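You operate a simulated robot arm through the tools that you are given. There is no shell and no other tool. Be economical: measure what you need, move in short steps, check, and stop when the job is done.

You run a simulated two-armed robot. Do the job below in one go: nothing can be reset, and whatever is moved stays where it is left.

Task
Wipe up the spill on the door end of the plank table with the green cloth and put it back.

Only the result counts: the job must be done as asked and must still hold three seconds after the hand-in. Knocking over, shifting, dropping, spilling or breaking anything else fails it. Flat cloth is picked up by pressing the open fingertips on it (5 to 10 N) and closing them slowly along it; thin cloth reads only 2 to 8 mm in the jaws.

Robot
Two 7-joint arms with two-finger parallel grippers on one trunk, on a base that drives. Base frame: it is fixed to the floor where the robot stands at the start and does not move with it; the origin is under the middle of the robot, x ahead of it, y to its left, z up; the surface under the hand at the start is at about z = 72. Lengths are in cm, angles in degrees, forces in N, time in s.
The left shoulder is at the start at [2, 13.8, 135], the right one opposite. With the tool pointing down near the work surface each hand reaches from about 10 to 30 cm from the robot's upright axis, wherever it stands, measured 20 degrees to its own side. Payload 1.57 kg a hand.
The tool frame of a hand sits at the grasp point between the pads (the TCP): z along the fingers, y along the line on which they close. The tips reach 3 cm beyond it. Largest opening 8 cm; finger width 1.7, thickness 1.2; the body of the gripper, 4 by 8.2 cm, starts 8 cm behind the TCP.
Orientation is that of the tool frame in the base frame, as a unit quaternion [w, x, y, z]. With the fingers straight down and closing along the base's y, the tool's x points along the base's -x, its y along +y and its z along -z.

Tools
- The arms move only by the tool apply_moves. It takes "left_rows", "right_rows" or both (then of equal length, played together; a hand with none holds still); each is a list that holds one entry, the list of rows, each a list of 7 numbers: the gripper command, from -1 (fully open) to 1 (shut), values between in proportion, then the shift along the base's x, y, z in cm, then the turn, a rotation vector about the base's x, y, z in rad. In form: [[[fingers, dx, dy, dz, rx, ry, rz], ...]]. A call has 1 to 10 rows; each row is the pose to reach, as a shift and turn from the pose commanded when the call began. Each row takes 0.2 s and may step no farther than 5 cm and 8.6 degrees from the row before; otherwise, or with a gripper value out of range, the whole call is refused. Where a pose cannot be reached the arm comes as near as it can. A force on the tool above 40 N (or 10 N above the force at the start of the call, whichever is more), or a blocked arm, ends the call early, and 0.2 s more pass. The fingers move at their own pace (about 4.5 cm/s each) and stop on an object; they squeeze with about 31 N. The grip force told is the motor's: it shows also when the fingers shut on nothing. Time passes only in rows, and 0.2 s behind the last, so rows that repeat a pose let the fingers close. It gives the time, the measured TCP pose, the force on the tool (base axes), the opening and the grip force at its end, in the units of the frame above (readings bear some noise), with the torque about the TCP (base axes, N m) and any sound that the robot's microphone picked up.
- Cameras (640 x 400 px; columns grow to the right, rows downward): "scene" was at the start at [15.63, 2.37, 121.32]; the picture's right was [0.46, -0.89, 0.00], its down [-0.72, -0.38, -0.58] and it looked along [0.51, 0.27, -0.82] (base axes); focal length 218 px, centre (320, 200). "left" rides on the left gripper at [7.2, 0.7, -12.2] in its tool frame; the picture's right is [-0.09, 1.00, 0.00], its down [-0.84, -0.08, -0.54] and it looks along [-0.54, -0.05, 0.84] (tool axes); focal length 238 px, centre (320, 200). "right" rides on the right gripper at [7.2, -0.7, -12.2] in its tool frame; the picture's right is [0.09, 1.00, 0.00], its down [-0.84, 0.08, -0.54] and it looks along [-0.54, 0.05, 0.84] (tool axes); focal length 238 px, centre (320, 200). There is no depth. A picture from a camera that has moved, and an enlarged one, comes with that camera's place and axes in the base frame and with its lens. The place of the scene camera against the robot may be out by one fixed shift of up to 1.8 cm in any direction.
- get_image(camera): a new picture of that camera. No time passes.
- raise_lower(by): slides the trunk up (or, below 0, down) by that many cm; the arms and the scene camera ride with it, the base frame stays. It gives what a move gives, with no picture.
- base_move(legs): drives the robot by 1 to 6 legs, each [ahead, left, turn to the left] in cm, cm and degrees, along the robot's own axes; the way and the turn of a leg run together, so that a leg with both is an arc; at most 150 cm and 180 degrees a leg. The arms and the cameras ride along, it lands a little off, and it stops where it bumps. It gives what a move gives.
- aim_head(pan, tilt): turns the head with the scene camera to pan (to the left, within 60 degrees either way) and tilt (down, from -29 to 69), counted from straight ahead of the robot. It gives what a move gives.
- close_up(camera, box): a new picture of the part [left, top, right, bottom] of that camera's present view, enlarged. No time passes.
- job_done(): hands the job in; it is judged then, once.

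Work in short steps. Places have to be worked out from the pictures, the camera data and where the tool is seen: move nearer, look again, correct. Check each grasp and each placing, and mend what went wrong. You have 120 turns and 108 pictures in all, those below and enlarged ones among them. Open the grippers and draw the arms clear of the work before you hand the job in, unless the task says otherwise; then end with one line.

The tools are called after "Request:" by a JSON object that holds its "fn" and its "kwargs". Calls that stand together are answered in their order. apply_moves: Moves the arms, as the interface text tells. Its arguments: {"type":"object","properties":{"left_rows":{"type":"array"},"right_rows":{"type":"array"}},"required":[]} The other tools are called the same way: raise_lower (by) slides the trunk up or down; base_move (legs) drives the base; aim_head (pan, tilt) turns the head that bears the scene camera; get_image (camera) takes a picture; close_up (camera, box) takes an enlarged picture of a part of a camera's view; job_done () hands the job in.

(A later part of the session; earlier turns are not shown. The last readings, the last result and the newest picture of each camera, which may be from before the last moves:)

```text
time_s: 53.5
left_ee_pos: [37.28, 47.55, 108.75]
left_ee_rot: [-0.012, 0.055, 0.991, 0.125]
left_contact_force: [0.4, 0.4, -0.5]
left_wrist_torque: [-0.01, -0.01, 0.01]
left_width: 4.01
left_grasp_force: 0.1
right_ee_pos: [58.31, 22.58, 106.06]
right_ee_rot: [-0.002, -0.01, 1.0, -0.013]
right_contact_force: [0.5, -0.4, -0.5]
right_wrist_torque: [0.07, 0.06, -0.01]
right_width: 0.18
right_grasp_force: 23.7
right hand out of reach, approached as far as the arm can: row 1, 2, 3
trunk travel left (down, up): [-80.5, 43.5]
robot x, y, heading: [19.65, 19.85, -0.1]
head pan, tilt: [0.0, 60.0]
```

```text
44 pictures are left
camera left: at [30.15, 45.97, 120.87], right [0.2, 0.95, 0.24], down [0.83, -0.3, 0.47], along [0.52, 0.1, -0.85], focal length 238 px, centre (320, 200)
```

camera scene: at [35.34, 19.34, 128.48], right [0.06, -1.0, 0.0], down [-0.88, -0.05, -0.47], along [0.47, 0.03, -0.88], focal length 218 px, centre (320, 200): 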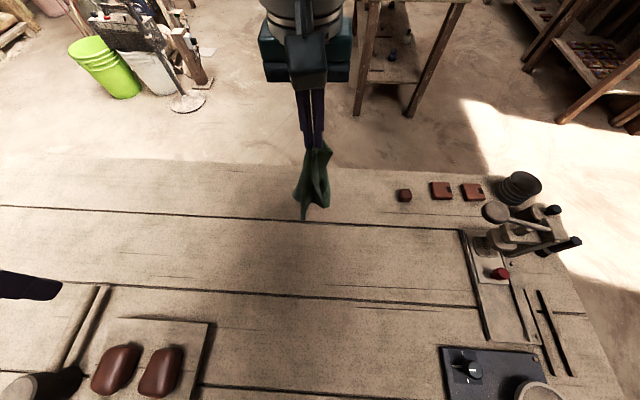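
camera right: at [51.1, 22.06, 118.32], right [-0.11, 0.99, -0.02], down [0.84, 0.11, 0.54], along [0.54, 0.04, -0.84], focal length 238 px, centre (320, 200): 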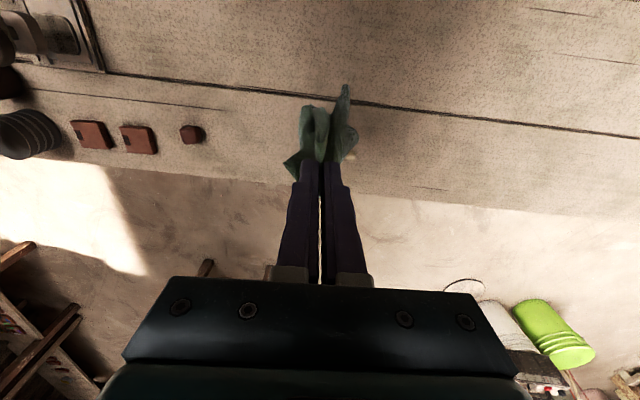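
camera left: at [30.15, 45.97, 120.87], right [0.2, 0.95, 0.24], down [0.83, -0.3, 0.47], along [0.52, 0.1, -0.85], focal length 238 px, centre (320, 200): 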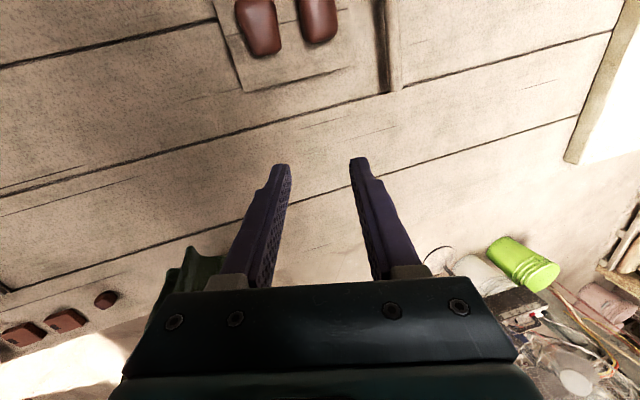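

The arm across the front nudges the head. I pull the hand back to the right a bit and shift the base further left instead.

Request:
{"fn": "apply_moves", "kwargs": {"right_rows": [[[1, 0, -3.5, 1, 0, 0, 0], [1, 0, -6, 0, 0, 0, 0]]]}}

Request:
{"fn": "base_move", "kwargs": {"legs": [[1, 7, 0]]}}

Request:
{"fn": "aim_head", "kwargs": {"pan": -10, "tilt": 60}}

Request:
{"fn": "get_image", "kwargs": {"camera": "scene"}}

Request:
{"fn": "get_image", "kwargs": {"camera": "right"}}

```text
time_s: 54.1
left_ee_pos: [37.23, 47.59, 108.61]
left_ee_rot: [-0.013, 0.055, 0.991, 0.123]
left_contact_force: [-0.2, 0.1, 0.3]
left_wrist_torque: [-0.02, 0.0, -0.02]
left_width: 3.96
left_grasp_force: 0.1
right_ee_pos: [57.78, 17.07, 106.15]
right_ee_rot: [-0.004, -0.015, 1.0, -0.01]
right_contact_force: [-0.1, -0.7, 0.4]
right_wrist_torque: [-0.02, 0.0, -0.01]
right_width: 0.18
right_grasp_force: 23.8
trunk travel left (down, up): [-80.5, 43.5]
robot x, y, heading: [19.67, 20.01, 0.1]
head pan, tilt: [0.0, 60.0]
```

```text
time_s: 55.1
left_ee_pos: [38.2, 54.6, 108.66]
left_ee_rot: [-0.014, 0.055, 0.991, 0.124]
left_contact_force: [0.2, -0.4, -1.0]
left_wrist_torque: [-0.02, 0.03, -0.02]
left_width: 3.99
left_grasp_force: 0.0
right_ee_pos: [58.85, 24.19, 106.16]
right_ee_rot: [-0.003, -0.015, 1.0, -0.01]
right_contact_force: [-0.4, 0.4, 0.0]
right_wrist_torque: [-0.01, 0.03, -0.04]
right_width: 0.22
right_grasp_force: 23.6
trunk travel left (down, up): [-80.5, 43.5]
robot x, y, heading: [20.76, 26.8, 0.1]
head pan, tilt: [0.0, 60.0]
```

```text
time_s: 55.9
left_ee_pos: [38.17, 54.63, 108.54]
left_ee_rot: [-0.013, 0.056, 0.991, 0.125]
left_contact_force: [-0.4, -0.5, 0.1]
left_wrist_torque: [0.01, -0.01, 0.03]
left_width: 4.01
left_grasp_force: 0.0
right_ee_pos: [58.9, 24.14, 106.19]
right_ee_rot: [-0.004, -0.015, 1.0, -0.009]
right_contact_force: [-0.4, -0.5, -0.7]
right_wrist_torque: [-0.03, -0.04, -0.02]
right_width: 0.17
right_grasp_force: 23.2
trunk travel left (down, up): [-80.5, 43.5]
robot x, y, heading: [20.87, 27.29, 0.1]
head pan, tilt: [-10.0, 60.0]
```

```text
43 pictures are left
camera scene: at [36.45, 24.81, 128.68], right [-0.17, -0.98, 0.0], down [-0.85, 0.15, -0.5], along [0.49, -0.09, -0.87], focal length 218 px, centre (320, 200)
```

scene: 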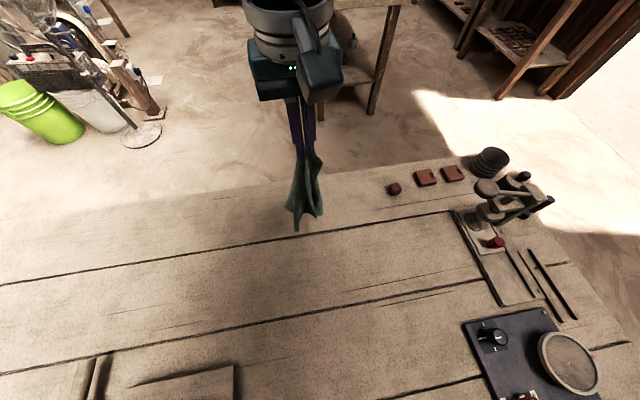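

```text
42 pictures are left
camera right: at [51.76, 23.48, 118.4], right [-0.12, 0.99, -0.02], down [0.84, 0.11, 0.53], along [0.53, 0.05, -0.84], focal length 238 px, centre (320, 200)
```

right: 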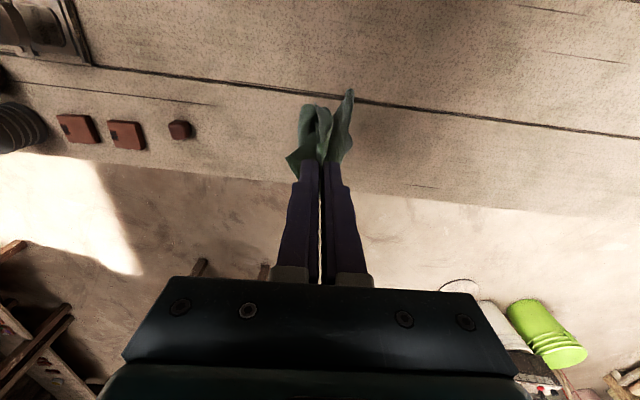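

The hanging tip is about at (59, 27), just above the table. I lower it on and start the diagonal laying.

Request:
{"fn": "apply_moves", "kwargs": {"right_rows": [[[1, 0, -0.5, -2.5, 0, 0, 0], [1, -2, -2, -3.2, 0, 0, 0], [1, -4.2, -4, -4, 0, 0, 0], [1, -6.6, -6.2, -5.2, 0, 0, 0], [1, -9, -8.4, -6.8, 0, 0, 0], [1, -11.2, -10.5, -8.8, 0, 0, 0], [1, -13.2, -12.5, -11.2, 0, 0, 0], [1, -15.1, -14.2, -14, 0, 0, 0], [1, -16.8, -15.8, -17, 0, 0, 0]]]}}

Request:
{"fn": "get_image", "kwargs": {"camera": "scene"}}

Request:
{"fn": "get_image", "kwargs": {"camera": "right"}}

```text
time_s: 57.9
left_ee_pos: [38.32, 54.62, 108.66]
left_ee_rot: [-0.014, 0.055, 0.991, 0.123]
left_contact_force: [-0.6, -0.6, -0.2]
left_wrist_torque: [-0.01, 0.02, -0.01]
left_width: 3.99
left_grasp_force: 0.1
right_ee_pos: [42.08, 8.29, 89.15]
right_ee_rot: [-0.003, -0.016, 1.0, -0.009]
right_contact_force: [0.8, 0.6, -1.6]
right_wrist_torque: [-0.03, -0.02, -0.03]
right_width: 0.2
right_grasp_force: 23.2
trunk travel left (down, up): [-80.5, 43.5]
robot x, y, heading: [20.79, 26.77, 0.0]
head pan, tilt: [-10.0, 60.0]
```

```text
41 pictures are left
camera scene: at [36.45, 24.81, 128.68], right [-0.17, -0.98, 0.0], down [-0.85, 0.15, -0.5], along [0.49, -0.09, -0.87], focal length 218 px, centre (320, 200)
```

scene: 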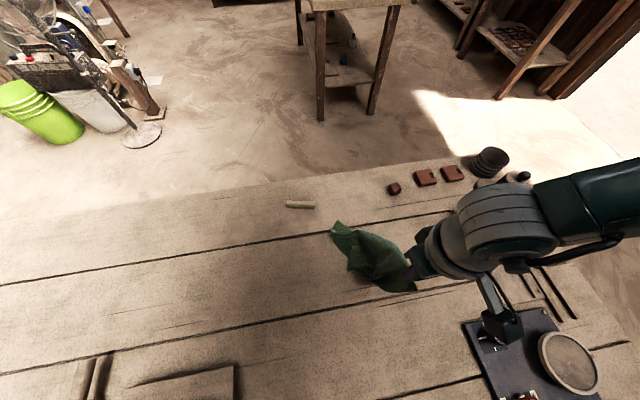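

```text
40 pictures are left
camera right: at [34.89, 7.7, 101.44], right [-0.12, 0.99, -0.02], down [0.84, 0.11, 0.54], along [0.53, 0.05, -0.84], focal length 238 px, centre (320, 200)
```

right: 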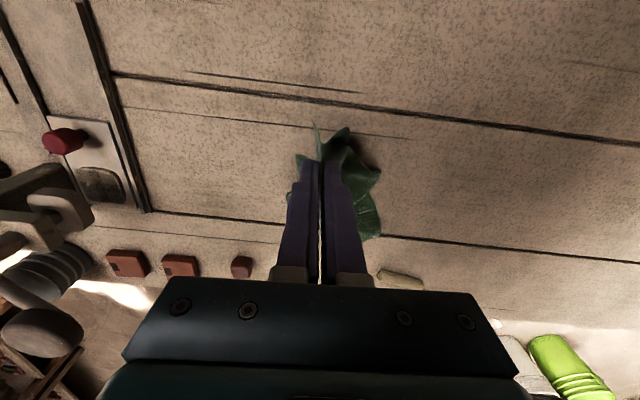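

The cloth lies as a narrow strip. I finish lowering the corner to its place.

Request:
{"fn": "apply_moves", "kwargs": {"right_rows": [[[1, -1.2, -1, -3.5, 0, 0, 0], [1, -2.2, -2, -7, 0, 0, 0], [1, -3, -2.8, -10.5, 0, 0, 0], [1, -3.5, -3, -13, 0, 0, 0]]]}}

Request:
{"fn": "get_image", "kwargs": {"camera": "scene"}}

Request:
{"fn": "get_image", "kwargs": {"camera": "right"}}

```text
time_s: 58.9
left_ee_pos: [38.31, 54.62, 108.6]
left_ee_rot: [-0.013, 0.056, 0.991, 0.124]
left_contact_force: [0.5, 0.7, 0.2]
left_wrist_torque: [-0.04, 0.02, 0.03]
left_width: 4.0
left_grasp_force: 0.1
right_ee_pos: [37.96, 6.08, 78.36]
right_ee_rot: [-0.003, -0.016, 1.0, -0.008]
right_contact_force: [0.4, -0.3, -0.5]
right_wrist_torque: [0.01, 0.0, 0.02]
right_width: 0.17
right_grasp_force: 23.5
right hand out of reach, approached as far as the arm can: row 3, 4
trunk travel left (down, up): [-80.5, 43.5]
robot x, y, heading: [20.61, 26.8, -0.1]
head pan, tilt: [-10.0, 60.0]
```

```text
39 pictures are left
camera scene: at [36.46, 24.8, 128.69], right [-0.17, -0.98, 0.0], down [-0.85, 0.15, -0.5], along [0.49, -0.09, -0.87], focal length 218 px, centre (320, 200)
```

scene: 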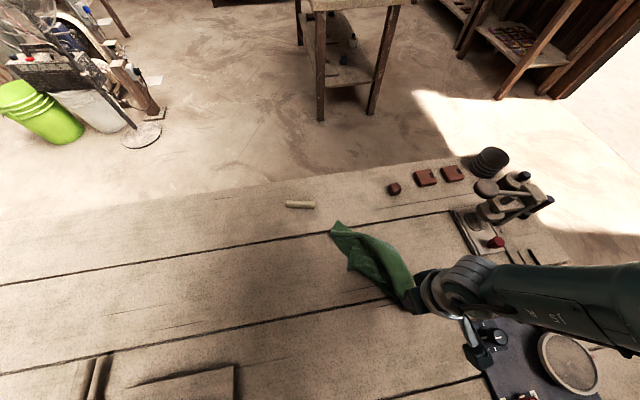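

```text
38 pictures are left
camera right: at [30.89, 5.4, 90.69], right [-0.12, 0.99, -0.02], down [0.84, 0.11, 0.54], along [0.53, 0.05, -0.84], focal length 238 px, centre (320, 200)
```

right: 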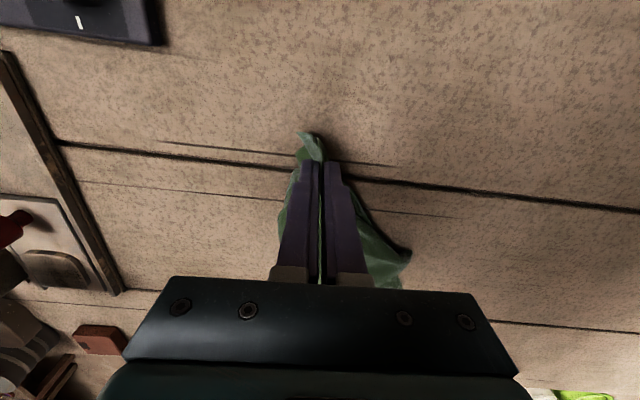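

The arm is at its limit, so I lower the trunk 2.8 cm to set the corner down, then release and lift away to see the cloth.

Request:
{"fn": "raise_lower", "kwargs": {"by": -2.8}}

Request:
{"fn": "apply_moves", "kwargs": {"right_rows": [[[0.6, 0, 0, 0, 0, 0, 0], [0.4, 0, 0, 0, 0, 0, 0], [0.4, 0, 0, 0, 0, 0, 0], [0.4, 0, 0, 3, 0, 0, 0], [0.4, 0, 0, 8, 0, 0, 0], [0, 0, 0, 13, 0, 0, 0], [0, -2, -4, 16, 0, 0, 0], [0, -3, -8, 18, 0, 0, 0]]]}}

Request:
{"fn": "get_image", "kwargs": {"camera": "scene"}}

Request:
{"fn": "get_image", "kwargs": {"camera": "right"}}

```text
time_s: 59.6
left_ee_pos: [38.22, 54.65, 105.83]
left_ee_rot: [-0.013, 0.055, 0.991, 0.123]
left_contact_force: [-0.2, 1.0, -0.9]
left_wrist_torque: [-0.01, 0.0, 0.0]
left_width: 3.98
left_grasp_force: 0.0
right_ee_pos: [38.04, 6.0, 75.54]
right_ee_rot: [-0.003, -0.016, 1.0, -0.01]
right_contact_force: [0.0, 0.1, 0.6]
right_wrist_torque: [0.0, 0.0, -0.02]
right_width: 0.21
right_grasp_force: 23.4
trunk travel left (down, up): [-77.7, 46.3]
robot x, y, heading: [20.44, 27.04, 0.4]
head pan, tilt: [-10.0, 60.0]
```

```text
refused: row 7 steps farther than a row can; nothing moved
```

```text
37 pictures are left
camera scene: at [36.46, 24.8, 125.88], right [-0.17, -0.98, 0.0], down [-0.85, 0.15, -0.5], along [0.49, -0.09, -0.87], focal length 218 px, centre (320, 200)
```

scene: 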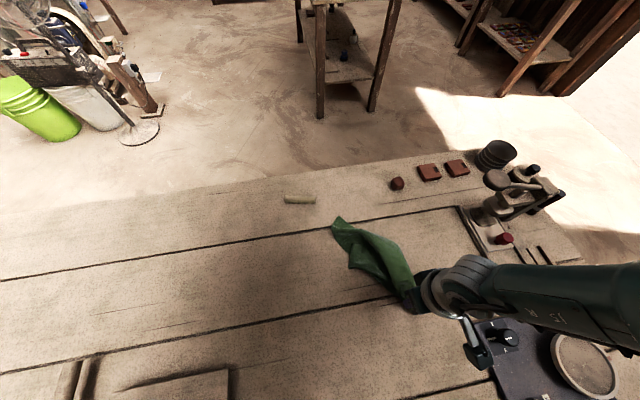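

```text
36 pictures are left
camera right: at [30.91, 5.35, 87.9], right [-0.12, 0.99, -0.02], down [0.84, 0.11, 0.53], along [0.53, 0.05, -0.84], focal length 238 px, centre (320, 200)
```

right: 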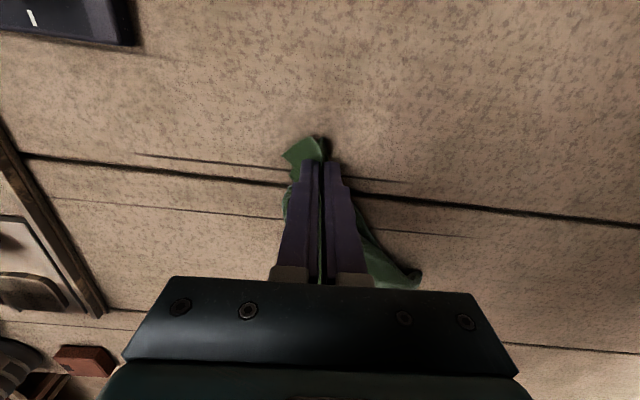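

I release and lift the right hand (slightly smaller steps), then look.

Request:
{"fn": "apply_moves", "kwargs": {"right_rows": [[[0.6, 0, 0, 0, 0, 0, 0], [0.4, 0, 0, 0, 0, 0, 0], [0.4, 0, 0, 0, 0, 0, 0], [0.4, 0, 0, 3, 0, 0, 0], [0.4, 0, 0, 7.5, 0, 0, 0], [0, 0, 0, 12, 0, 0, 0], [0, 0, -2, 16, 0, 0, 0], [0, 0, -5, 19, 0, 0, 0]]]}}

Request:
{"fn": "base_move", "kwargs": {"legs": [[-4, 0, 0], [0, -15, 0]]}}

Request:
{"fn": "aim_head", "kwargs": {"pan": 0, "tilt": 60}}

Request:
{"fn": "get_image", "kwargs": {"camera": "scene"}}

Request:
{"fn": "get_image", "kwargs": {"camera": "right"}}

Request:
{"fn": "get_image", "kwargs": {"camera": "left"}}

```text
time_s: 61.4
left_ee_pos: [38.32, 54.72, 105.81]
left_ee_rot: [-0.013, 0.055, 0.991, 0.124]
left_contact_force: [-0.4, 0.3, 0.4]
left_wrist_torque: [-0.03, 0.0, -0.03]
left_width: 3.99
left_grasp_force: 0.0
right_ee_pos: [38.02, 0.99, 94.7]
right_ee_rot: [-0.004, -0.016, 1.0, -0.008]
right_contact_force: [0.0, 0.2, 0.3]
right_wrist_torque: [-0.02, 0.02, 0.01]
right_width: 3.98
right_grasp_force: 0.0
trunk travel left (down, up): [-77.7, 46.3]
robot x, y, heading: [20.79, 26.92, -0.2]
head pan, tilt: [-10.0, 60.0]
```

```text
time_s: 63.2
left_ee_pos: [34.18, 39.55, 105.89]
left_ee_rot: [-0.014, 0.055, 0.991, 0.125]
left_contact_force: [0.2, 0.6, 0.1]
left_wrist_torque: [-0.03, 0.01, 0.01]
left_width: 4.02
left_grasp_force: 0.1
right_ee_pos: [33.9, -14.16, 94.8]
right_ee_rot: [-0.003, -0.014, 1.0, -0.009]
right_contact_force: [-0.1, -0.6, 0.0]
right_wrist_torque: [0.01, -0.01, -0.01]
right_width: 3.99
right_grasp_force: 0.0
trunk travel left (down, up): [-77.7, 46.3]
robot x, y, heading: [16.51, 12.04, -0.3]
head pan, tilt: [-10.0, 60.0]
```

```text
time_s: 64.0
left_ee_pos: [34.17, 39.66, 105.92]
left_ee_rot: [-0.013, 0.055, 0.991, 0.124]
left_contact_force: [0.0, -0.2, -0.7]
left_wrist_torque: [-0.01, -0.01, -0.01]
left_width: 3.98
left_grasp_force: 0.1
right_ee_pos: [33.99, -14.19, 94.71]
right_ee_rot: [-0.003, -0.015, 1.0, -0.01]
right_contact_force: [0.3, -0.3, 0.2]
right_wrist_torque: [0.0, -0.02, 0.04]
right_width: 4.01
right_grasp_force: 0.0
trunk travel left (down, up): [-77.7, 46.3]
robot x, y, heading: [16.93, 11.53, -0.2]
head pan, tilt: [0.0, 60.0]
```

```text
35 pictures are left
camera scene: at [32.56, 10.85, 125.88], right [0.0, -1.0, 0.0], down [-0.87, 0.0, -0.5], along [0.5, 0.0, -0.87], focal length 218 px, centre (320, 200)
```

scene: 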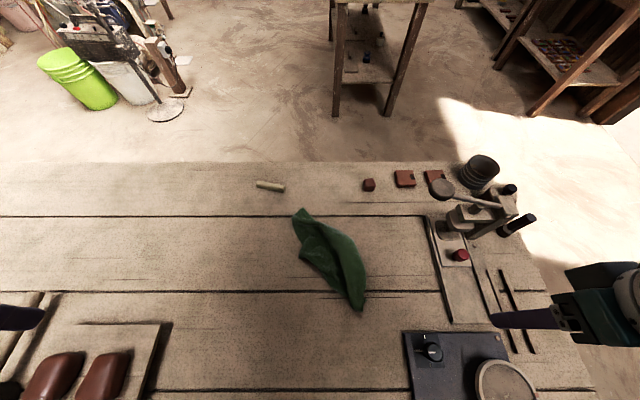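

```text
34 pictures are left
camera right: at [26.86, -14.78, 106.93], right [-0.12, 0.99, -0.02], down [0.84, 0.11, 0.53], along [0.53, 0.05, -0.84], focal length 238 px, centre (320, 200)
```

right: 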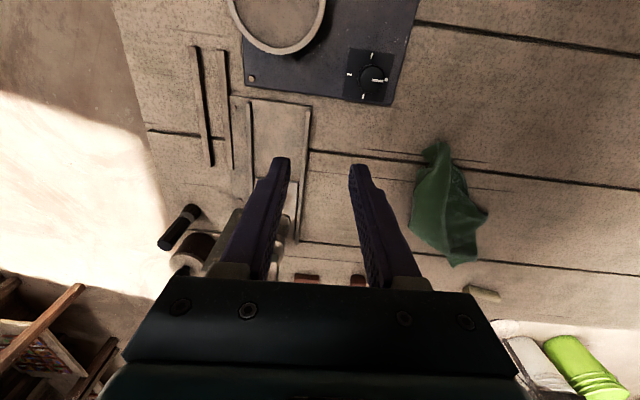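

```text
33 pictures are left
camera left: at [27.17, 37.89, 118.08], right [0.2, 0.95, 0.24], down [0.83, -0.3, 0.47], along [0.52, 0.1, -0.85], focal length 238 px, centre (320, 200)
```

left: 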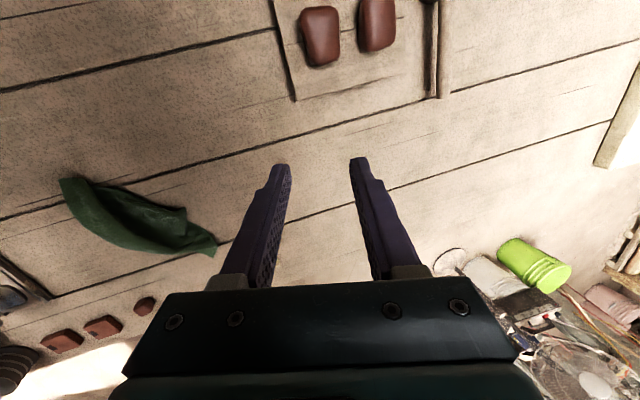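

The cloth lies inside its old outline but folded up. I zoom to find a free corner to spread it.

Request:
{"fn": "close_up", "kwargs": {"camera": "scene", "box": [260, 190, 400, 330]}}

Request:
{"fn": "close_up", "kwargs": {"camera": "right", "box": [380, 120, 520, 280]}}

```text
2.86 times, centred on (330, 260) of scene
camera zoom: at [32.56, 10.85, 125.88], right [0.0, -1.0, 0.0], down [-0.87, 0.0, -0.5], along [0.5, 0.0, -0.87], focal length 624 px, centre (291, 29)
```

zoom: 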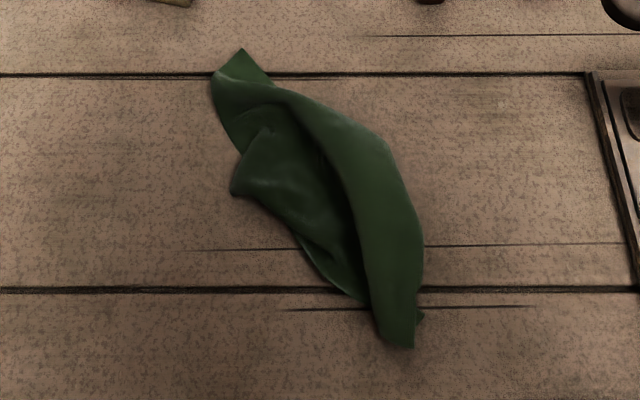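

```text
2.50 times, centred on (450, 200) of right
camera zoom: at [26.86, -14.78, 106.93], right [-0.12, 0.99, -0.02], down [0.84, 0.11, 0.53], along [0.53, 0.05, -0.84], focal length 596 px, centre (-5, 200)
```

zoom: 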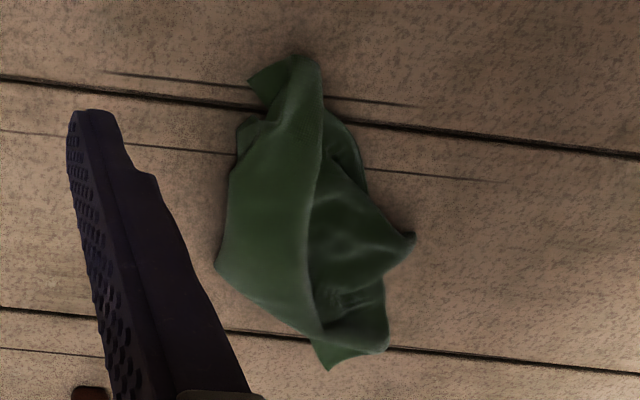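

I'll pin the strip with the right fingertips and pull the left free corner (about (47.5, 16.5)) outward with the left hand. First I drive 5 cm forward and bring the hands inward and straight.

Request:
{"fn": "base_move", "kwargs": {"legs": [[5, 0, 0]]}}

Request:
{"fn": "apply_moves", "kwargs": {"left_rows": [[[0, 0, -2, 0, -0.05, 0, 0.02], [0, 0, -4, 0, -0.1, 0, 0.04], [0, 1, -7, 0, -0.15, 0, 0.06], [0, 2, -10, 0, -0.2, 0, 0.08], [0, 3, -13, 0, -0.25, 0, 0.11], [0, 5, -16, 0, -0.25, 0, 0.11]]], "right_rows": [[[0, 0, 3, 0, 0, 0, 0], [0, 1, 6, 0, 0, 0, 0], [0, 2, 9, 0, 0, 0, 0], [0.5, 2, 11, 0, 0, 0, 0], [1, 2, 13, 0, 0, 0, 0], [1, 2, 15, 0, 0, 0, 0]]]}}

```text
time_s: 64.9
left_ee_pos: [39.11, 39.45, 105.83]
left_ee_rot: [-0.014, 0.055, 0.991, 0.125]
left_contact_force: [-0.1, 1.2, -0.4]
left_wrist_torque: [0.0, 0.03, 0.0]
left_width: 3.96
left_grasp_force: 0.1
right_ee_pos: [39.05, -14.07, 94.76]
right_ee_rot: [-0.004, -0.015, 1.0, -0.008]
right_contact_force: [0.2, -0.3, -0.4]
right_wrist_torque: [0.0, 0.04, 0.01]
right_width: 3.99
right_grasp_force: 0.0
trunk travel left (down, up): [-77.7, 46.3]
robot x, y, heading: [21.59, 11.88, -0.2]
head pan, tilt: [0.0, 60.0]
```

```text
time_s: 65.7
left_ee_pos: [39.75, 40.45, 106.2]
left_ee_rot: [-0.017, 0.05, 0.989, 0.135]
left_contact_force: [0.2, -1.2, 0.1]
left_wrist_torque: [0.01, -0.01, -0.01]
left_width: 4.0
left_grasp_force: 0.0
left hand out of reach, approached as far as the arm can: row 3
right_ee_pos: [40.61, -6.5, 94.66]
right_ee_rot: [-0.003, -0.015, 1.0, -0.009]
right_contact_force: [-0.2, 0.4, -1.0]
right_wrist_torque: [-0.01, 0.0, -0.02]
right_width: 4.03
right_grasp_force: 0.1
trunk travel left (down, up): [-77.7, 46.3]
robot x, y, heading: [21.61, 12.21, -0.2]
head pan, tilt: [0.0, 60.0]
stopped in row 3 (left hand): the arm was blocked; the commanded pose is now the measured one
```

The left arm is wedged in its posture; I try to bring it forward and down to free it.

Request:
{"fn": "apply_moves", "kwargs": {"left_rows": [[[0, 3, 0, -2, 0, 0, 0], [0, 6, 0, -4, 0, 0, 0], [0, 9, 0, -6, 0, 0, 0], [0, 12, 0, -8, -0.05, 0, 0]]]}}

Request:
{"fn": "aim_head", "kwargs": {"pan": 50, "tilt": 40}}

Request:
{"fn": "get_image", "kwargs": {"camera": "scene"}}

```text
time_s: 66.7
left_ee_pos: [51.73, 40.09, 98.23]
left_ee_rot: [-0.016, 0.05, 0.993, 0.107]
left_contact_force: [0.2, 0.9, 0.5]
left_wrist_torque: [-0.01, -0.01, -0.04]
left_width: 3.99
left_grasp_force: 0.1
right_ee_pos: [40.47, -6.46, 94.71]
right_ee_rot: [-0.003, -0.015, 1.0, -0.009]
right_contact_force: [-0.7, -0.7, 0.2]
right_wrist_torque: [0.01, -0.01, -0.04]
right_width: 4.0
right_grasp_force: 0.0
trunk travel left (down, up): [-77.7, 46.3]
robot x, y, heading: [21.55, 11.83, 0.0]
head pan, tilt: [0.0, 60.0]
```

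```text
time_s: 67.8
left_ee_pos: [51.64, 40.06, 98.15]
left_ee_rot: [-0.016, 0.049, 0.993, 0.108]
left_contact_force: [0.5, -0.1, -0.4]
left_wrist_torque: [0.01, 0.01, 0.0]
left_width: 4.01
left_grasp_force: 0.1
right_ee_pos: [40.57, -6.49, 94.63]
right_ee_rot: [-0.003, -0.015, 1.0, -0.009]
right_contact_force: [-0.2, -0.1, -0.3]
right_wrist_torque: [0.02, -0.03, -0.01]
right_width: 4.02
right_grasp_force: 0.1
trunk travel left (down, up): [-77.7, 46.3]
robot x, y, heading: [21.26, 11.89, -0.1]
head pan, tilt: [50.0, 40.0]
```

```text
30 pictures are left
camera scene: at [36.4, 17.35, 128.55], right [0.76, -0.64, 0.0], down [-0.41, -0.49, -0.77], along [0.49, 0.59, -0.64], focal length 218 px, centre (320, 200)
```

scene: 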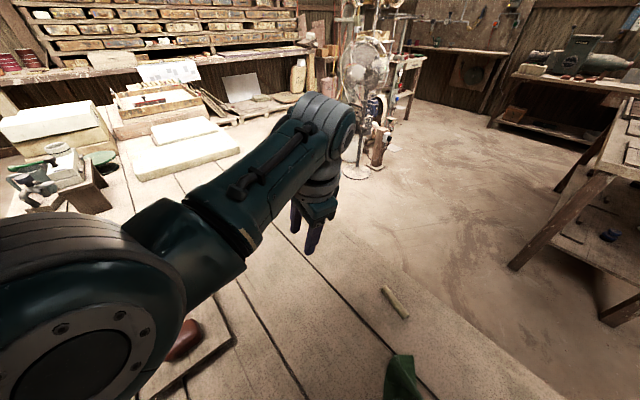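

The left arm is free now. I straighten it and bring it above the cloth's left corner; the right hand goes over the strip.

Request:
{"fn": "apply_moves", "kwargs": {"left_rows": [[[0, 0, -3, 0, -0.05, 0, 0.03], [0, 0, -7, 0, -0.1, 0, 0.06], [0, 0, -11, 0, -0.15, 0, 0.1], [0, -1, -15, 0, -0.21, 0, 0.1], [0, -2, -19, -1, -0.21, 0, 0.1], [0, -3.5, -23, -3, -0.21, 0, 0.1]]], "right_rows": [[[0.3, 0, 2, -1, 0, 0, 0.03], [0.6, 0, 5, -2, 0, 0, 0.03], [1, 0, 7, -4, 0, 0, 0.03], [1, 0, 9, -5, 0, 0, 0.03], [1, 0, 10.5, -6, 0, 0, 0.03], [1, 0.5, 11, -8, 0, 0, 0.03]]]}}

Request:
{"fn": "get_image", "kwargs": {"camera": "left"}}

Request:
{"fn": "get_image", "kwargs": {"camera": "right"}}

```text
time_s: 69.4
left_ee_pos: [48.74, 23.56, 94.06]
left_ee_rot: [-0.01, -0.009, 0.998, 0.066]
left_contact_force: [-0.1, 0.5, 0.0]
left_wrist_torque: [-0.01, -0.02, 0.0]
left_width: 4.02
left_grasp_force: 0.2
right_ee_pos: [41.02, 4.52, 86.54]
right_ee_rot: [-0.003, -0.029, 1.0, -0.009]
right_contact_force: [0.5, 0.0, -0.2]
right_wrist_torque: [0.0, -0.01, -0.01]
right_width: 0.0
right_grasp_force: 20.9
trunk travel left (down, up): [-77.7, 46.3]
robot x, y, heading: [21.2, 11.8, -0.0]
head pan, tilt: [50.0, 40.0]
stopped in row 6 (left hand): the arm was blocked; the commanded pose is now the measured one
```

```text
29 pictures are left
camera left: at [41.67, 22.4, 106.27], right [0.08, 0.99, 0.13], down [0.85, -0.13, 0.51], along [0.52, 0.07, -0.85], focal length 238 px, centre (320, 200)
```

left: 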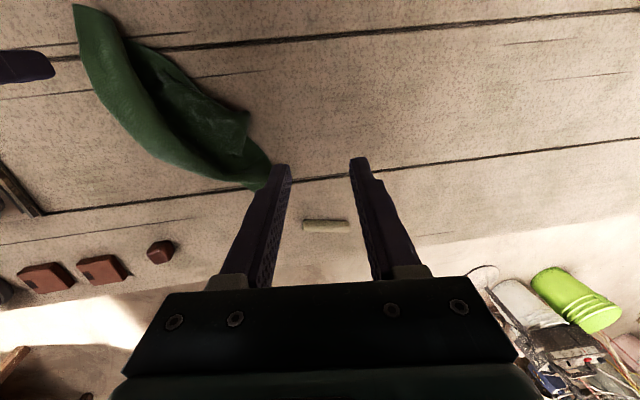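

```text
28 pictures are left
camera right: at [33.93, 3.66, 98.91], right [-0.15, 0.99, -0.02], down [0.83, 0.14, 0.53], along [0.53, 0.07, -0.85], focal length 238 px, centre (320, 200)
```

right: 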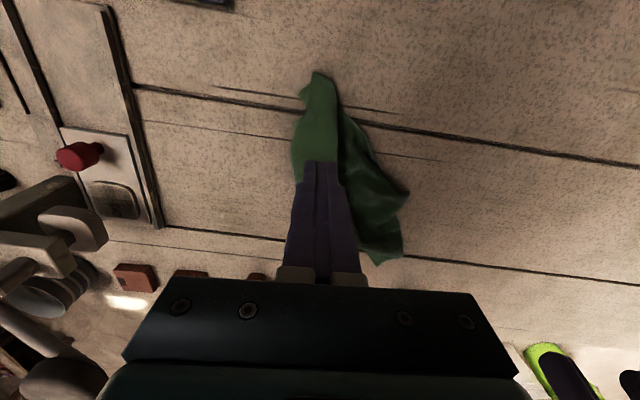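

The left corner is at (48, 16.7). The left arm bumps the head when reaching inward, so I raise the right hand, put the head straight, and shift the base right 8 cm, then work the corner with the left hand only.

Request:
{"fn": "apply_moves", "kwargs": {"right_rows": [[[1, 0, -1, 4, 0, 0, 0], [1, 0, -4, 8, 0, 0, 0]]]}}

Request:
{"fn": "aim_head", "kwargs": {"pan": 0, "tilt": 60}}

Request:
{"fn": "base_move", "kwargs": {"legs": [[0, -8, 0]]}}

Request:
{"fn": "apply_moves", "kwargs": {"left_rows": [[[0, 0, 0, -2, -0.07, 0, -0.01], [0, -0.5, 0.5, -5, -0.13, 0, -0.02], [0, -1, 1, -8, -0.13, 0, -0.02], [0, -1, 1, -11, -0.13, 0, -0.02]]]}}

Request:
{"fn": "get_image", "kwargs": {"camera": "left"}}

```text
time_s: 70.0
left_ee_pos: [48.89, 23.45, 93.95]
left_ee_rot: [-0.011, -0.008, 0.998, 0.066]
left_contact_force: [0.3, -0.2, 0.7]
left_wrist_torque: [-0.03, 0.03, -0.01]
left_width: 3.97
left_grasp_force: 0.0
right_ee_pos: [41.16, 0.32, 94.71]
right_ee_rot: [-0.003, -0.029, 1.0, -0.01]
right_contact_force: [0.9, 0.1, -0.5]
right_wrist_torque: [-0.03, -0.02, -0.01]
right_width: 0.02
right_grasp_force: 21.4
trunk travel left (down, up): [-77.7, 46.3]
robot x, y, heading: [21.74, 12.1, -0.1]
head pan, tilt: [50.0, 40.0]
```

```text
time_s: 71.2
left_ee_pos: [48.76, 23.49, 93.99]
left_ee_rot: [-0.01, -0.008, 0.998, 0.066]
left_contact_force: [-0.6, -0.1, -0.2]
left_wrist_torque: [0.04, 0.0, -0.01]
left_width: 3.99
left_grasp_force: 0.0
right_ee_pos: [41.06, 0.45, 94.53]
right_ee_rot: [-0.003, -0.029, 1.0, -0.008]
right_contact_force: [0.2, 0.0, 1.0]
right_wrist_torque: [0.02, 0.03, 0.0]
right_width: 0.0
right_grasp_force: 21.1
trunk travel left (down, up): [-77.7, 46.3]
robot x, y, heading: [21.42, 11.58, -0.2]
head pan, tilt: [0.0, 60.0]
```

```text
time_s: 72.3
left_ee_pos: [48.64, 15.55, 93.94]
left_ee_rot: [-0.011, -0.008, 0.998, 0.065]
left_contact_force: [0.5, -0.2, 0.0]
left_wrist_torque: [0.0, 0.01, 0.0]
left_width: 3.98
left_grasp_force: 0.0
right_ee_pos: [41.11, -7.47, 94.55]
right_ee_rot: [-0.003, -0.03, 1.0, -0.009]
right_contact_force: [0.1, 0.0, -0.2]
right_wrist_torque: [0.0, 0.0, 0.02]
right_width: 0.02
right_grasp_force: 21.6
trunk travel left (down, up): [-77.7, 46.3]
robot x, y, heading: [21.9, 3.8, -0.2]
head pan, tilt: [0.0, 60.0]
```

```text
time_s: 73.3
left_ee_pos: [47.81, 16.68, 82.92]
left_ee_rot: [-0.01, 0.003, 1.0, 0.0]
left_contact_force: [0.0, 0.5, -0.1]
left_wrist_torque: [-0.01, -0.01, 0.01]
left_width: 4.01
left_grasp_force: 0.0
right_ee_pos: [41.08, -7.44, 94.66]
right_ee_rot: [-0.004, -0.03, 1.0, -0.008]
right_contact_force: [1.0, 0.9, 0.2]
right_wrist_torque: [0.02, 0.01, 0.01]
right_width: 0.0
right_grasp_force: 20.9
trunk travel left (down, up): [-77.7, 46.3]
robot x, y, heading: [21.28, 4.01, 0.2]
head pan, tilt: [0.0, 60.0]
```

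```text
27 pictures are left
camera left: at [40.66, 17.31, 95.24], right [0.1, 1.0, 0.0], down [0.85, -0.08, 0.53], along [0.52, -0.05, -0.85], focal length 238 px, centre (320, 200)
```

left: 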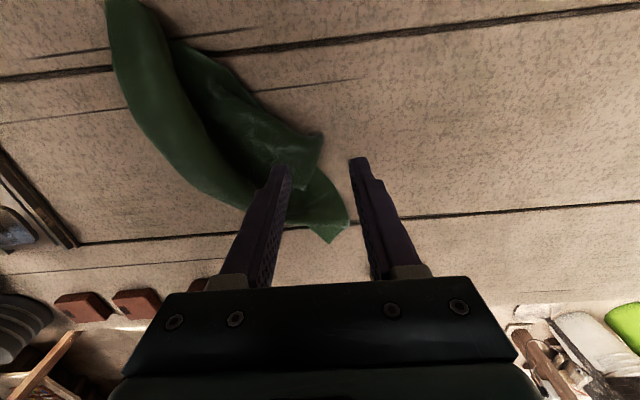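

The corner is at about (46.9, 16.7). I lower the trunk 5 cm for reach, then straddle the corner and press.

Request:
{"fn": "raise_lower", "kwargs": {"by": -5}}

Request:
{"fn": "apply_moves", "kwargs": {"left_rows": [[[0, -0.9, -1.4, -0.5, 0, 0, 0], [0, -0.9, -1.4, -2, 0, 0, 0], [0, -0.9, -1.4, -2.5, 0, 0, 0], [0, -0.9, -1.4, -2.75, 0, 0, 0]]]}}

```text
time_s: 74.2
left_ee_pos: [47.66, 16.67, 77.92]
left_ee_rot: [-0.01, 0.003, 1.0, 0.001]
left_contact_force: [-0.6, -0.6, -0.1]
left_wrist_torque: [-0.01, -0.04, -0.01]
left_width: 3.98
left_grasp_force: 0.1
right_ee_pos: [41.13, -7.44, 89.63]
right_ee_rot: [-0.003, -0.03, 1.0, -0.009]
right_contact_force: [0.7, 0.7, -0.7]
right_wrist_torque: [0.02, 0.0, -0.01]
right_width: 0.01
right_grasp_force: 21.5
trunk travel left (down, up): [-72.7, 51.3]
robot x, y, heading: [21.71, 3.54, -0.0]
head pan, tilt: [0.0, 60.0]
```

```text
time_s: 75.2
left_ee_pos: [46.87, 15.16, 75.23]
left_ee_rot: [-0.01, 0.003, 1.0, 0.001]
left_contact_force: [-0.4, -1.3, 4.1]
left_wrist_torque: [-0.14, -0.03, 0.0]
left_width: 4.03
left_grasp_force: 0.3
right_ee_pos: [41.02, -7.51, 89.54]
right_ee_rot: [-0.003, -0.031, 0.999, -0.009]
right_contact_force: [0.4, 0.4, -0.2]
right_wrist_torque: [0.0, 0.0, 0.01]
right_width: 0.0
right_grasp_force: 21.4
trunk travel left (down, up): [-72.7, 51.3]
robot x, y, heading: [22.09, 3.79, -0.2]
head pan, tilt: [0.0, 60.0]
```

Request:
{"fn": "apply_moves", "kwargs": {"left_rows": [[[0.1, 0, 0, -0.05, 0, 0, 0], [0.2, 0, 0, -0.05, 0, 0, 0], [0.35, 0, 0, -0.05, 0, 0, 0], [0.5, 0, 0, -0.05, 0, 0, 0], [0.65, 0, 0, -0.05, 0, 0, 0], [0.8, 0, 0, -0.05, 0, 0, 0], [1, 0, 0, -0.05, 0, 0, 0], [1, 0, 0, -0.05, 0, 0, 0]]]}}

Request:
{"fn": "get_image", "kwargs": {"camera": "left"}}

```text
time_s: 77.0
left_ee_pos: [46.85, 15.28, 75.28]
left_ee_rot: [-0.011, 0.003, 1.0, 0.001]
left_contact_force: [0.0, 0.2, 0.0]
left_wrist_torque: [-0.01, -0.01, 0.02]
left_width: 0.16
left_grasp_force: 23.3
right_ee_pos: [41.04, -7.49, 89.62]
right_ee_rot: [-0.004, -0.03, 1.0, -0.008]
right_contact_force: [-0.2, -0.3, -0.2]
right_wrist_torque: [-0.01, -0.05, -0.02]
right_width: 0.01
right_grasp_force: 21.6
trunk travel left (down, up): [-72.7, 51.3]
robot x, y, heading: [22.03, 3.94, -0.3]
head pan, tilt: [0.0, 60.0]
```

```text
26 pictures are left
camera left: at [39.68, 15.91, 87.54], right [0.1, 1.0, 0.0], down [0.85, -0.08, 0.52], along [0.52, -0.05, -0.85], focal length 238 px, centre (320, 200)
```

left: 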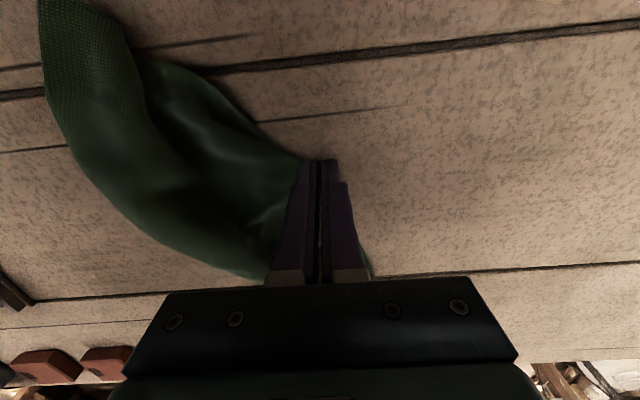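

Gripped (0.16 cm). I lift it a little and pull it outward toward the old near-left corner.

Request:
{"fn": "apply_moves", "kwargs": {"left_rows": [[[1, 0, 0.5, 2, 0, 0, 0], [1, -1, 2, 3, 0, 0, 0], [1, -2.5, 3.5, 3.5, 0, 0, 0], [1, -4, 5, 3.5, 0, 0, 0], [1, -5.5, 6.5, 3, 0, 0, 0], [1, -7, 8, 2, 0, 0, 0], [1, -8, 8.5, 1, 0, 0, 0]]]}}

Request:
{"fn": "get_image", "kwargs": {"camera": "scene"}}

```text
time_s: 77.9
left_ee_pos: [46.97, 17.65, 75.13]
left_ee_rot: [-0.008, 0.003, 1.0, -0.004]
left_contact_force: [-5.0, -3.9, 28.6]
left_wrist_torque: [-0.28, -0.06, -0.07]
left_width: 0.18
left_grasp_force: 23.5
left hand out of reach, approached as far as the arm can: row 1, 2, 3, 4
right_ee_pos: [41.07, -7.48, 89.58]
right_ee_rot: [-0.003, -0.03, 1.0, -0.008]
right_contact_force: [-0.3, 0.6, 0.4]
right_wrist_torque: [0.03, 0.02, -0.01]
right_width: 0.02
right_grasp_force: 21.1
trunk travel left (down, up): [-72.7, 51.3]
robot x, y, heading: [21.8, 3.97, -0.3]
head pan, tilt: [0.0, 60.0]
stopped in row 4 (left hand): the force on the tool passed its limit at 69 N (the readings are from after the stop); the commanded pose is now the measured one
```

```text
25 pictures are left
camera scene: at [37.58, 2.92, 120.94], right [0.0, -1.0, 0.0], down [-0.87, 0.0, -0.5], along [0.5, 0.0, -0.87], focal length 218 px, centre (320, 200)
```

scene: 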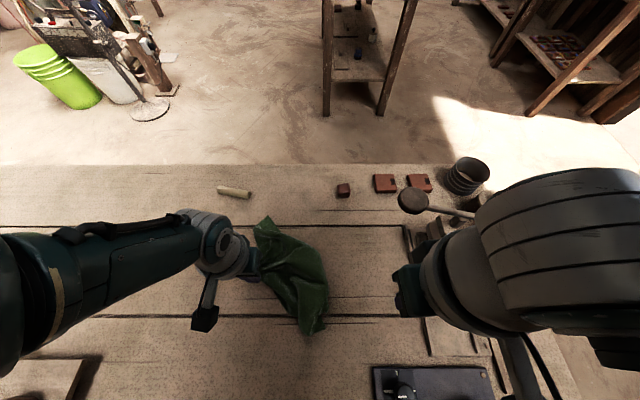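

The left arm's posture is limiting, so I use the trunk and base to lift and pull instead.

Request:
{"fn": "raise_lower", "kwargs": {"by": 3}}

Request:
{"fn": "base_move", "kwargs": {"legs": [[-8, 7, 0]]}}

Request:
{"fn": "get_image", "kwargs": {"camera": "scene"}}

Request:
{"fn": "get_image", "kwargs": {"camera": "left"}}

```text
time_s: 78.6
left_ee_pos: [46.89, 17.77, 77.96]
left_ee_rot: [-0.01, 0.002, 1.0, -0.004]
left_contact_force: [0.5, 0.9, -0.3]
left_wrist_torque: [0.0, 0.01, -0.02]
left_width: 0.18
left_grasp_force: 23.4
right_ee_pos: [40.94, -7.48, 92.48]
right_ee_rot: [-0.004, -0.029, 1.0, -0.008]
right_contact_force: [-0.8, -0.6, 0.6]
right_wrist_torque: [0.0, 0.0, -0.02]
right_width: 0.03
right_grasp_force: 21.1
trunk travel left (down, up): [-75.7, 48.3]
robot x, y, heading: [21.85, 3.82, -0.1]
head pan, tilt: [0.0, 60.0]
```

```text
time_s: 79.8
left_ee_pos: [38.96, 24.66, 77.97]
left_ee_rot: [-0.009, 0.003, 1.0, -0.003]
left_contact_force: [0.3, 0.9, -0.6]
left_wrist_torque: [-0.04, 0.0, -0.03]
left_width: 0.17
left_grasp_force: 23.6
right_ee_pos: [33.13, -0.6, 92.65]
right_ee_rot: [-0.004, -0.03, 0.999, -0.008]
right_contact_force: [-0.1, -1.0, 0.0]
right_wrist_torque: [0.02, 0.02, -0.03]
right_width: 0.0
right_grasp_force: 21.6
trunk travel left (down, up): [-75.7, 48.3]
robot x, y, heading: [13.99, 10.58, -0.2]
head pan, tilt: [0.0, 60.0]
```

```text
24 pictures are left
camera scene: at [29.59, 9.85, 123.88], right [0.0, -1.0, 0.0], down [-0.87, 0.0, -0.5], along [0.5, 0.0, -0.87], focal length 218 px, centre (320, 200)
```

scene: 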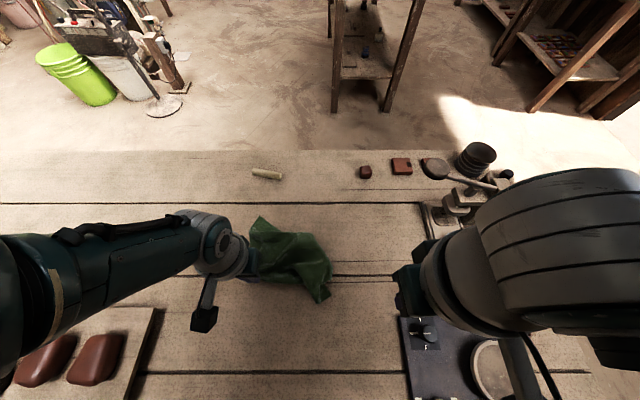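

```text
23 pictures are left
camera left: at [31.79, 25.36, 90.28], right [0.1, 1.0, -0.01], down [0.85, -0.08, 0.53], along [0.53, -0.06, -0.85], focal length 238 px, centre (320, 200)
```

left: 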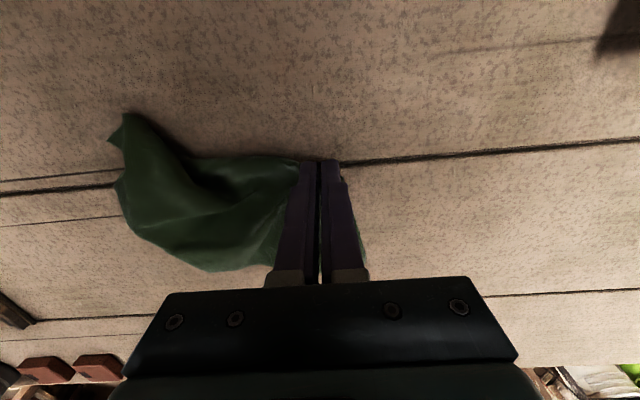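

The cloth unfolded nicely with its near-left corner at about (39, 25). I set it down and release.

Request:
{"fn": "raise_lower", "kwargs": {"by": -2.6}}

Request:
{"fn": "apply_moves", "kwargs": {"left_rows": [[[0.7, 0, 0, 0, 0, 0, 0], [0.5, 0, 0, 0, 0, 0, 0], [0.5, 0, 0, 0, 0, 0, 0]]]}}

Request:
{"fn": "raise_lower", "kwargs": {"by": 14}}

Request:
{"fn": "base_move", "kwargs": {"legs": [[0, 10, 0]]}}

Request:
{"fn": "aim_head", "kwargs": {"pan": -10, "tilt": 60}}

Request:
{"fn": "get_image", "kwargs": {"camera": "scene"}}

Request:
{"fn": "get_image", "kwargs": {"camera": "right"}}

```text
time_s: 80.5
left_ee_pos: [38.87, 24.67, 75.43]
left_ee_rot: [-0.008, 0.003, 1.0, -0.003]
left_contact_force: [0.7, -0.2, 0.6]
left_wrist_torque: [0.0, -0.03, -0.04]
left_width: 0.16
left_grasp_force: 23.6
right_ee_pos: [33.05, -0.6, 90.11]
right_ee_rot: [-0.004, -0.029, 1.0, -0.009]
right_contact_force: [-0.7, -0.9, 0.1]
right_wrist_torque: [0.01, 0.01, 0.0]
right_width: 0.01
right_grasp_force: 21.1
trunk travel left (down, up): [-73.1, 50.9]
robot x, y, heading: [13.74, 10.97, -0.0]
head pan, tilt: [0.0, 60.0]
```

```text
time_s: 81.3
left_ee_pos: [38.9, 24.72, 75.47]
left_ee_rot: [-0.009, 0.003, 1.0, -0.003]
left_contact_force: [0.4, -0.2, -0.4]
left_wrist_torque: [0.0, 0.01, -0.05]
left_width: 1.98
left_grasp_force: 0.1
right_ee_pos: [33.12, -0.7, 89.9]
right_ee_rot: [-0.002, -0.029, 1.0, -0.008]
right_contact_force: [0.0, 0.6, 0.3]
right_wrist_torque: [-0.02, -0.01, -0.02]
right_width: 0.01
right_grasp_force: 21.4
trunk travel left (down, up): [-73.1, 50.9]
robot x, y, heading: [13.66, 10.64, 0.0]
head pan, tilt: [0.0, 60.0]
```

```text
time_s: 83.0
left_ee_pos: [39.0, 24.76, 89.4]
left_ee_rot: [-0.009, 0.003, 1.0, -0.004]
left_contact_force: [0.1, -0.5, -0.4]
left_wrist_torque: [-0.01, -0.03, -0.01]
left_width: 2.02
left_grasp_force: 0.1
right_ee_pos: [32.99, -0.52, 104.01]
right_ee_rot: [-0.003, -0.03, 1.0, -0.009]
right_contact_force: [0.3, -0.3, -0.3]
right_wrist_torque: [-0.03, 0.01, 0.01]
right_width: 0.0
right_grasp_force: 21.7
trunk travel left (down, up): [-87.1, 36.9]
robot x, y, heading: [13.9, 10.82, -0.2]
head pan, tilt: [0.0, 60.0]
```

```text
time_s: 84.2
left_ee_pos: [38.92, 34.6, 89.44]
left_ee_rot: [-0.008, 0.003, 1.0, -0.003]
left_contact_force: [-0.8, 0.3, -0.2]
left_wrist_torque: [-0.04, -0.02, 0.02]
left_width: 2.0
left_grasp_force: 0.0
right_ee_pos: [33.13, 9.51, 103.98]
right_ee_rot: [-0.003, -0.029, 1.0, -0.01]
right_contact_force: [-0.1, 0.4, 0.1]
right_wrist_torque: [-0.03, 0.0, -0.02]
right_width: 0.03
right_grasp_force: 21.1
trunk travel left (down, up): [-87.1, 36.9]
robot x, y, heading: [13.6, 20.55, -0.0]
head pan, tilt: [0.0, 60.0]
```

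```text
time_s: 84.9
left_ee_pos: [38.87, 34.57, 89.57]
left_ee_rot: [-0.009, 0.003, 1.0, -0.003]
left_contact_force: [0.3, -0.2, -0.2]
left_wrist_torque: [0.0, 0.01, 0.01]
left_width: 2.02
left_grasp_force: 0.0
right_ee_pos: [33.13, 9.4, 103.99]
right_ee_rot: [-0.003, -0.03, 1.0, -0.009]
right_contact_force: [-0.2, 1.2, 0.2]
right_wrist_torque: [0.01, -0.01, -0.01]
right_width: 0.01
right_grasp_force: 21.4
trunk travel left (down, up): [-87.1, 36.9]
robot x, y, heading: [13.81, 21.06, -0.2]
head pan, tilt: [-10.0, 60.0]
```

```text
22 pictures are left
camera scene: at [29.51, 18.73, 135.28], right [-0.18, -0.98, 0.0], down [-0.85, 0.15, -0.5], along [0.49, -0.09, -0.87], focal length 218 px, centre (320, 200)
```

scene: 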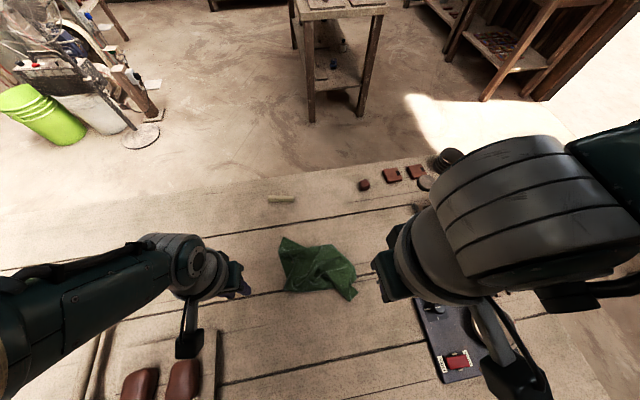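

```text
21 pictures are left
camera right: at [25.99, 8.62, 116.27], right [-0.15, 0.99, -0.02], down [0.83, 0.14, 0.53], along [0.53, 0.07, -0.84], focal length 238 px, centre (320, 200)
```

right: 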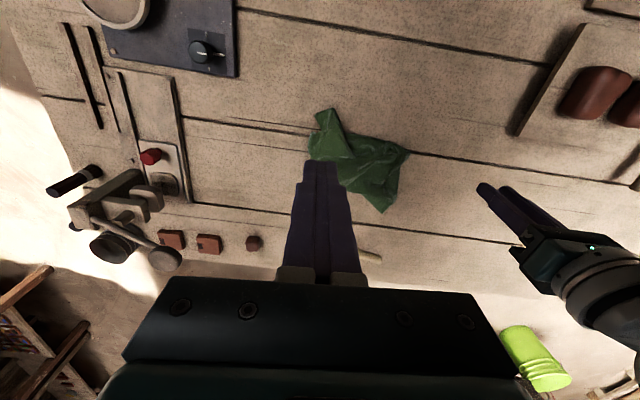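

Much better. I zoom to find the remaining folded corner.

Request:
{"fn": "close_up", "kwargs": {"camera": "scene", "box": [260, 220, 380, 310]}}

```text
4.44 times, centred on (320, 265) of scene
camera zoom: at [29.51, 18.73, 135.28], right [-0.18, -0.98, 0.0], down [-0.85, 0.15, -0.5], along [0.49, -0.09, -0.87], focal length 970 px, centre (320, -89)
```

zoom: 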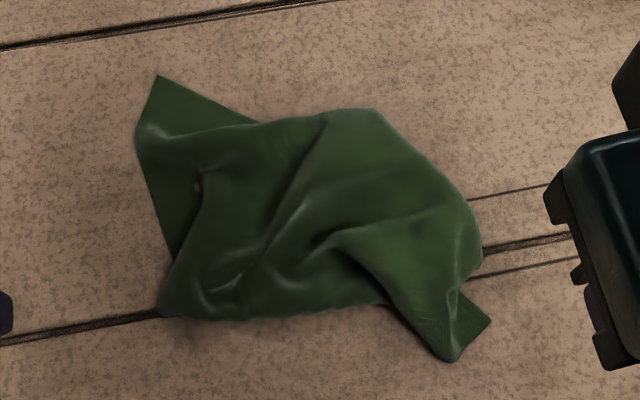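

The far-right corner is folded under along a crease near (45, 9.5); the cloth is also ~4 cm off toward near-left. I drive forward 7 cm, open the right hand and raise the left, to lift that crease and flip the corner out.

Request:
{"fn": "base_move", "kwargs": {"legs": [[7, 0, 0]]}}

Request:
{"fn": "apply_moves", "kwargs": {"left_rows": [[[0, 0, 1, 3, 0, 0, 0], [0, 0, 2, 6, 0, 0, 0], [0, 0, 3, 9, 0, 0, 0], [0, 0, 4, 12, 0, 0, 0], [0, 0, 4, 14, 0, 0, 0]]], "right_rows": [[[0, 1, 0, -3, 0, 0, 0], [0, 2, 0, -6, 0, 0, 0], [0, 3, 0, -9, 0, 0, 0], [0, 4, 0.5, -12, 0, 0, 0], [0, 4.9, 0.8, -15, 0, 0, 0]]]}}

```text
time_s: 85.9
left_ee_pos: [45.92, 34.58, 89.4]
left_ee_rot: [-0.009, 0.004, 1.0, -0.003]
left_contact_force: [-0.7, 0.3, -0.6]
left_wrist_torque: [-0.03, 0.03, -0.02]
left_width: 2.0
left_grasp_force: 0.0
right_ee_pos: [40.06, 9.31, 104.08]
right_ee_rot: [-0.003, -0.028, 1.0, -0.009]
right_contact_force: [0.0, -0.4, 0.0]
right_wrist_torque: [0.02, -0.03, -0.01]
right_width: 0.0
right_grasp_force: 21.0
trunk travel left (down, up): [-87.1, 36.9]
robot x, y, heading: [20.54, 21.36, -0.3]
head pan, tilt: [-10.0, 60.0]
```

```text
time_s: 87.1
left_ee_pos: [53.03, 37.81, 94.31]
left_ee_rot: [-0.008, 0.003, 1.0, -0.004]
left_contact_force: [-0.2, -0.2, 0.2]
left_wrist_torque: [0.07, 0.02, -0.03]
left_width: 4.02
left_grasp_force: 0.0
left hand out of reach, approached as far as the arm can: row 1, 2, 3, 4, 5
right_ee_pos: [44.58, 10.22, 89.19]
right_ee_rot: [-0.002, -0.03, 1.0, -0.008]
right_contact_force: [0.4, 0.3, 0.1]
right_wrist_torque: [0.08, 0.06, 0.03]
right_width: 4.02
right_grasp_force: 0.0
right hand out of reach, approached as far as the arm can: row 5
trunk travel left (down, up): [-87.1, 36.9]
robot x, y, heading: [20.72, 21.12, -0.2]
head pan, tilt: [-10.0, 60.0]
```

Request:
{"fn": "raise_lower", "kwargs": {"by": -12}}

Request:
{"fn": "get_image", "kwargs": {"camera": "right"}}

```text
time_s: 88.6
left_ee_pos: [53.14, 38.02, 82.21]
left_ee_rot: [-0.009, 0.003, 1.0, -0.003]
left_contact_force: [0.2, 0.1, -0.2]
left_wrist_torque: [0.01, -0.02, -0.01]
left_width: 3.99
left_grasp_force: 0.1
right_ee_pos: [44.74, 10.08, 77.2]
right_ee_rot: [-0.003, -0.029, 1.0, -0.01]
right_contact_force: [0.7, -0.4, -0.5]
right_wrist_torque: [-0.02, -0.01, -0.04]
right_width: 4.01
right_grasp_force: 0.0
trunk travel left (down, up): [-75.1, 48.9]
robot x, y, heading: [20.91, 20.93, -0.2]
head pan, tilt: [-10.0, 60.0]
```

```text
19 pictures are left
camera right: at [37.56, 9.23, 89.44], right [-0.15, 0.99, -0.02], down [0.83, 0.14, 0.53], along [0.53, 0.07, -0.85], focal length 238 px, centre (320, 200)
```

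right: 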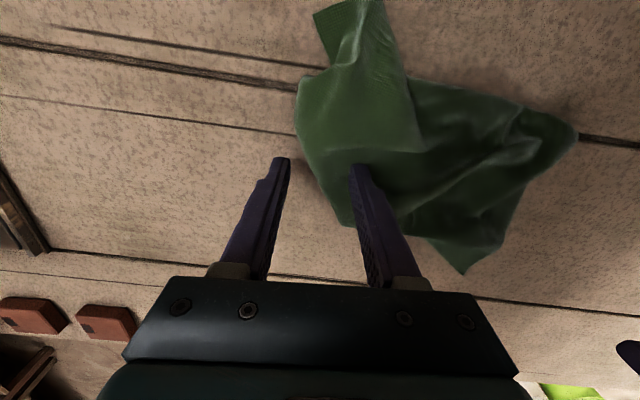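

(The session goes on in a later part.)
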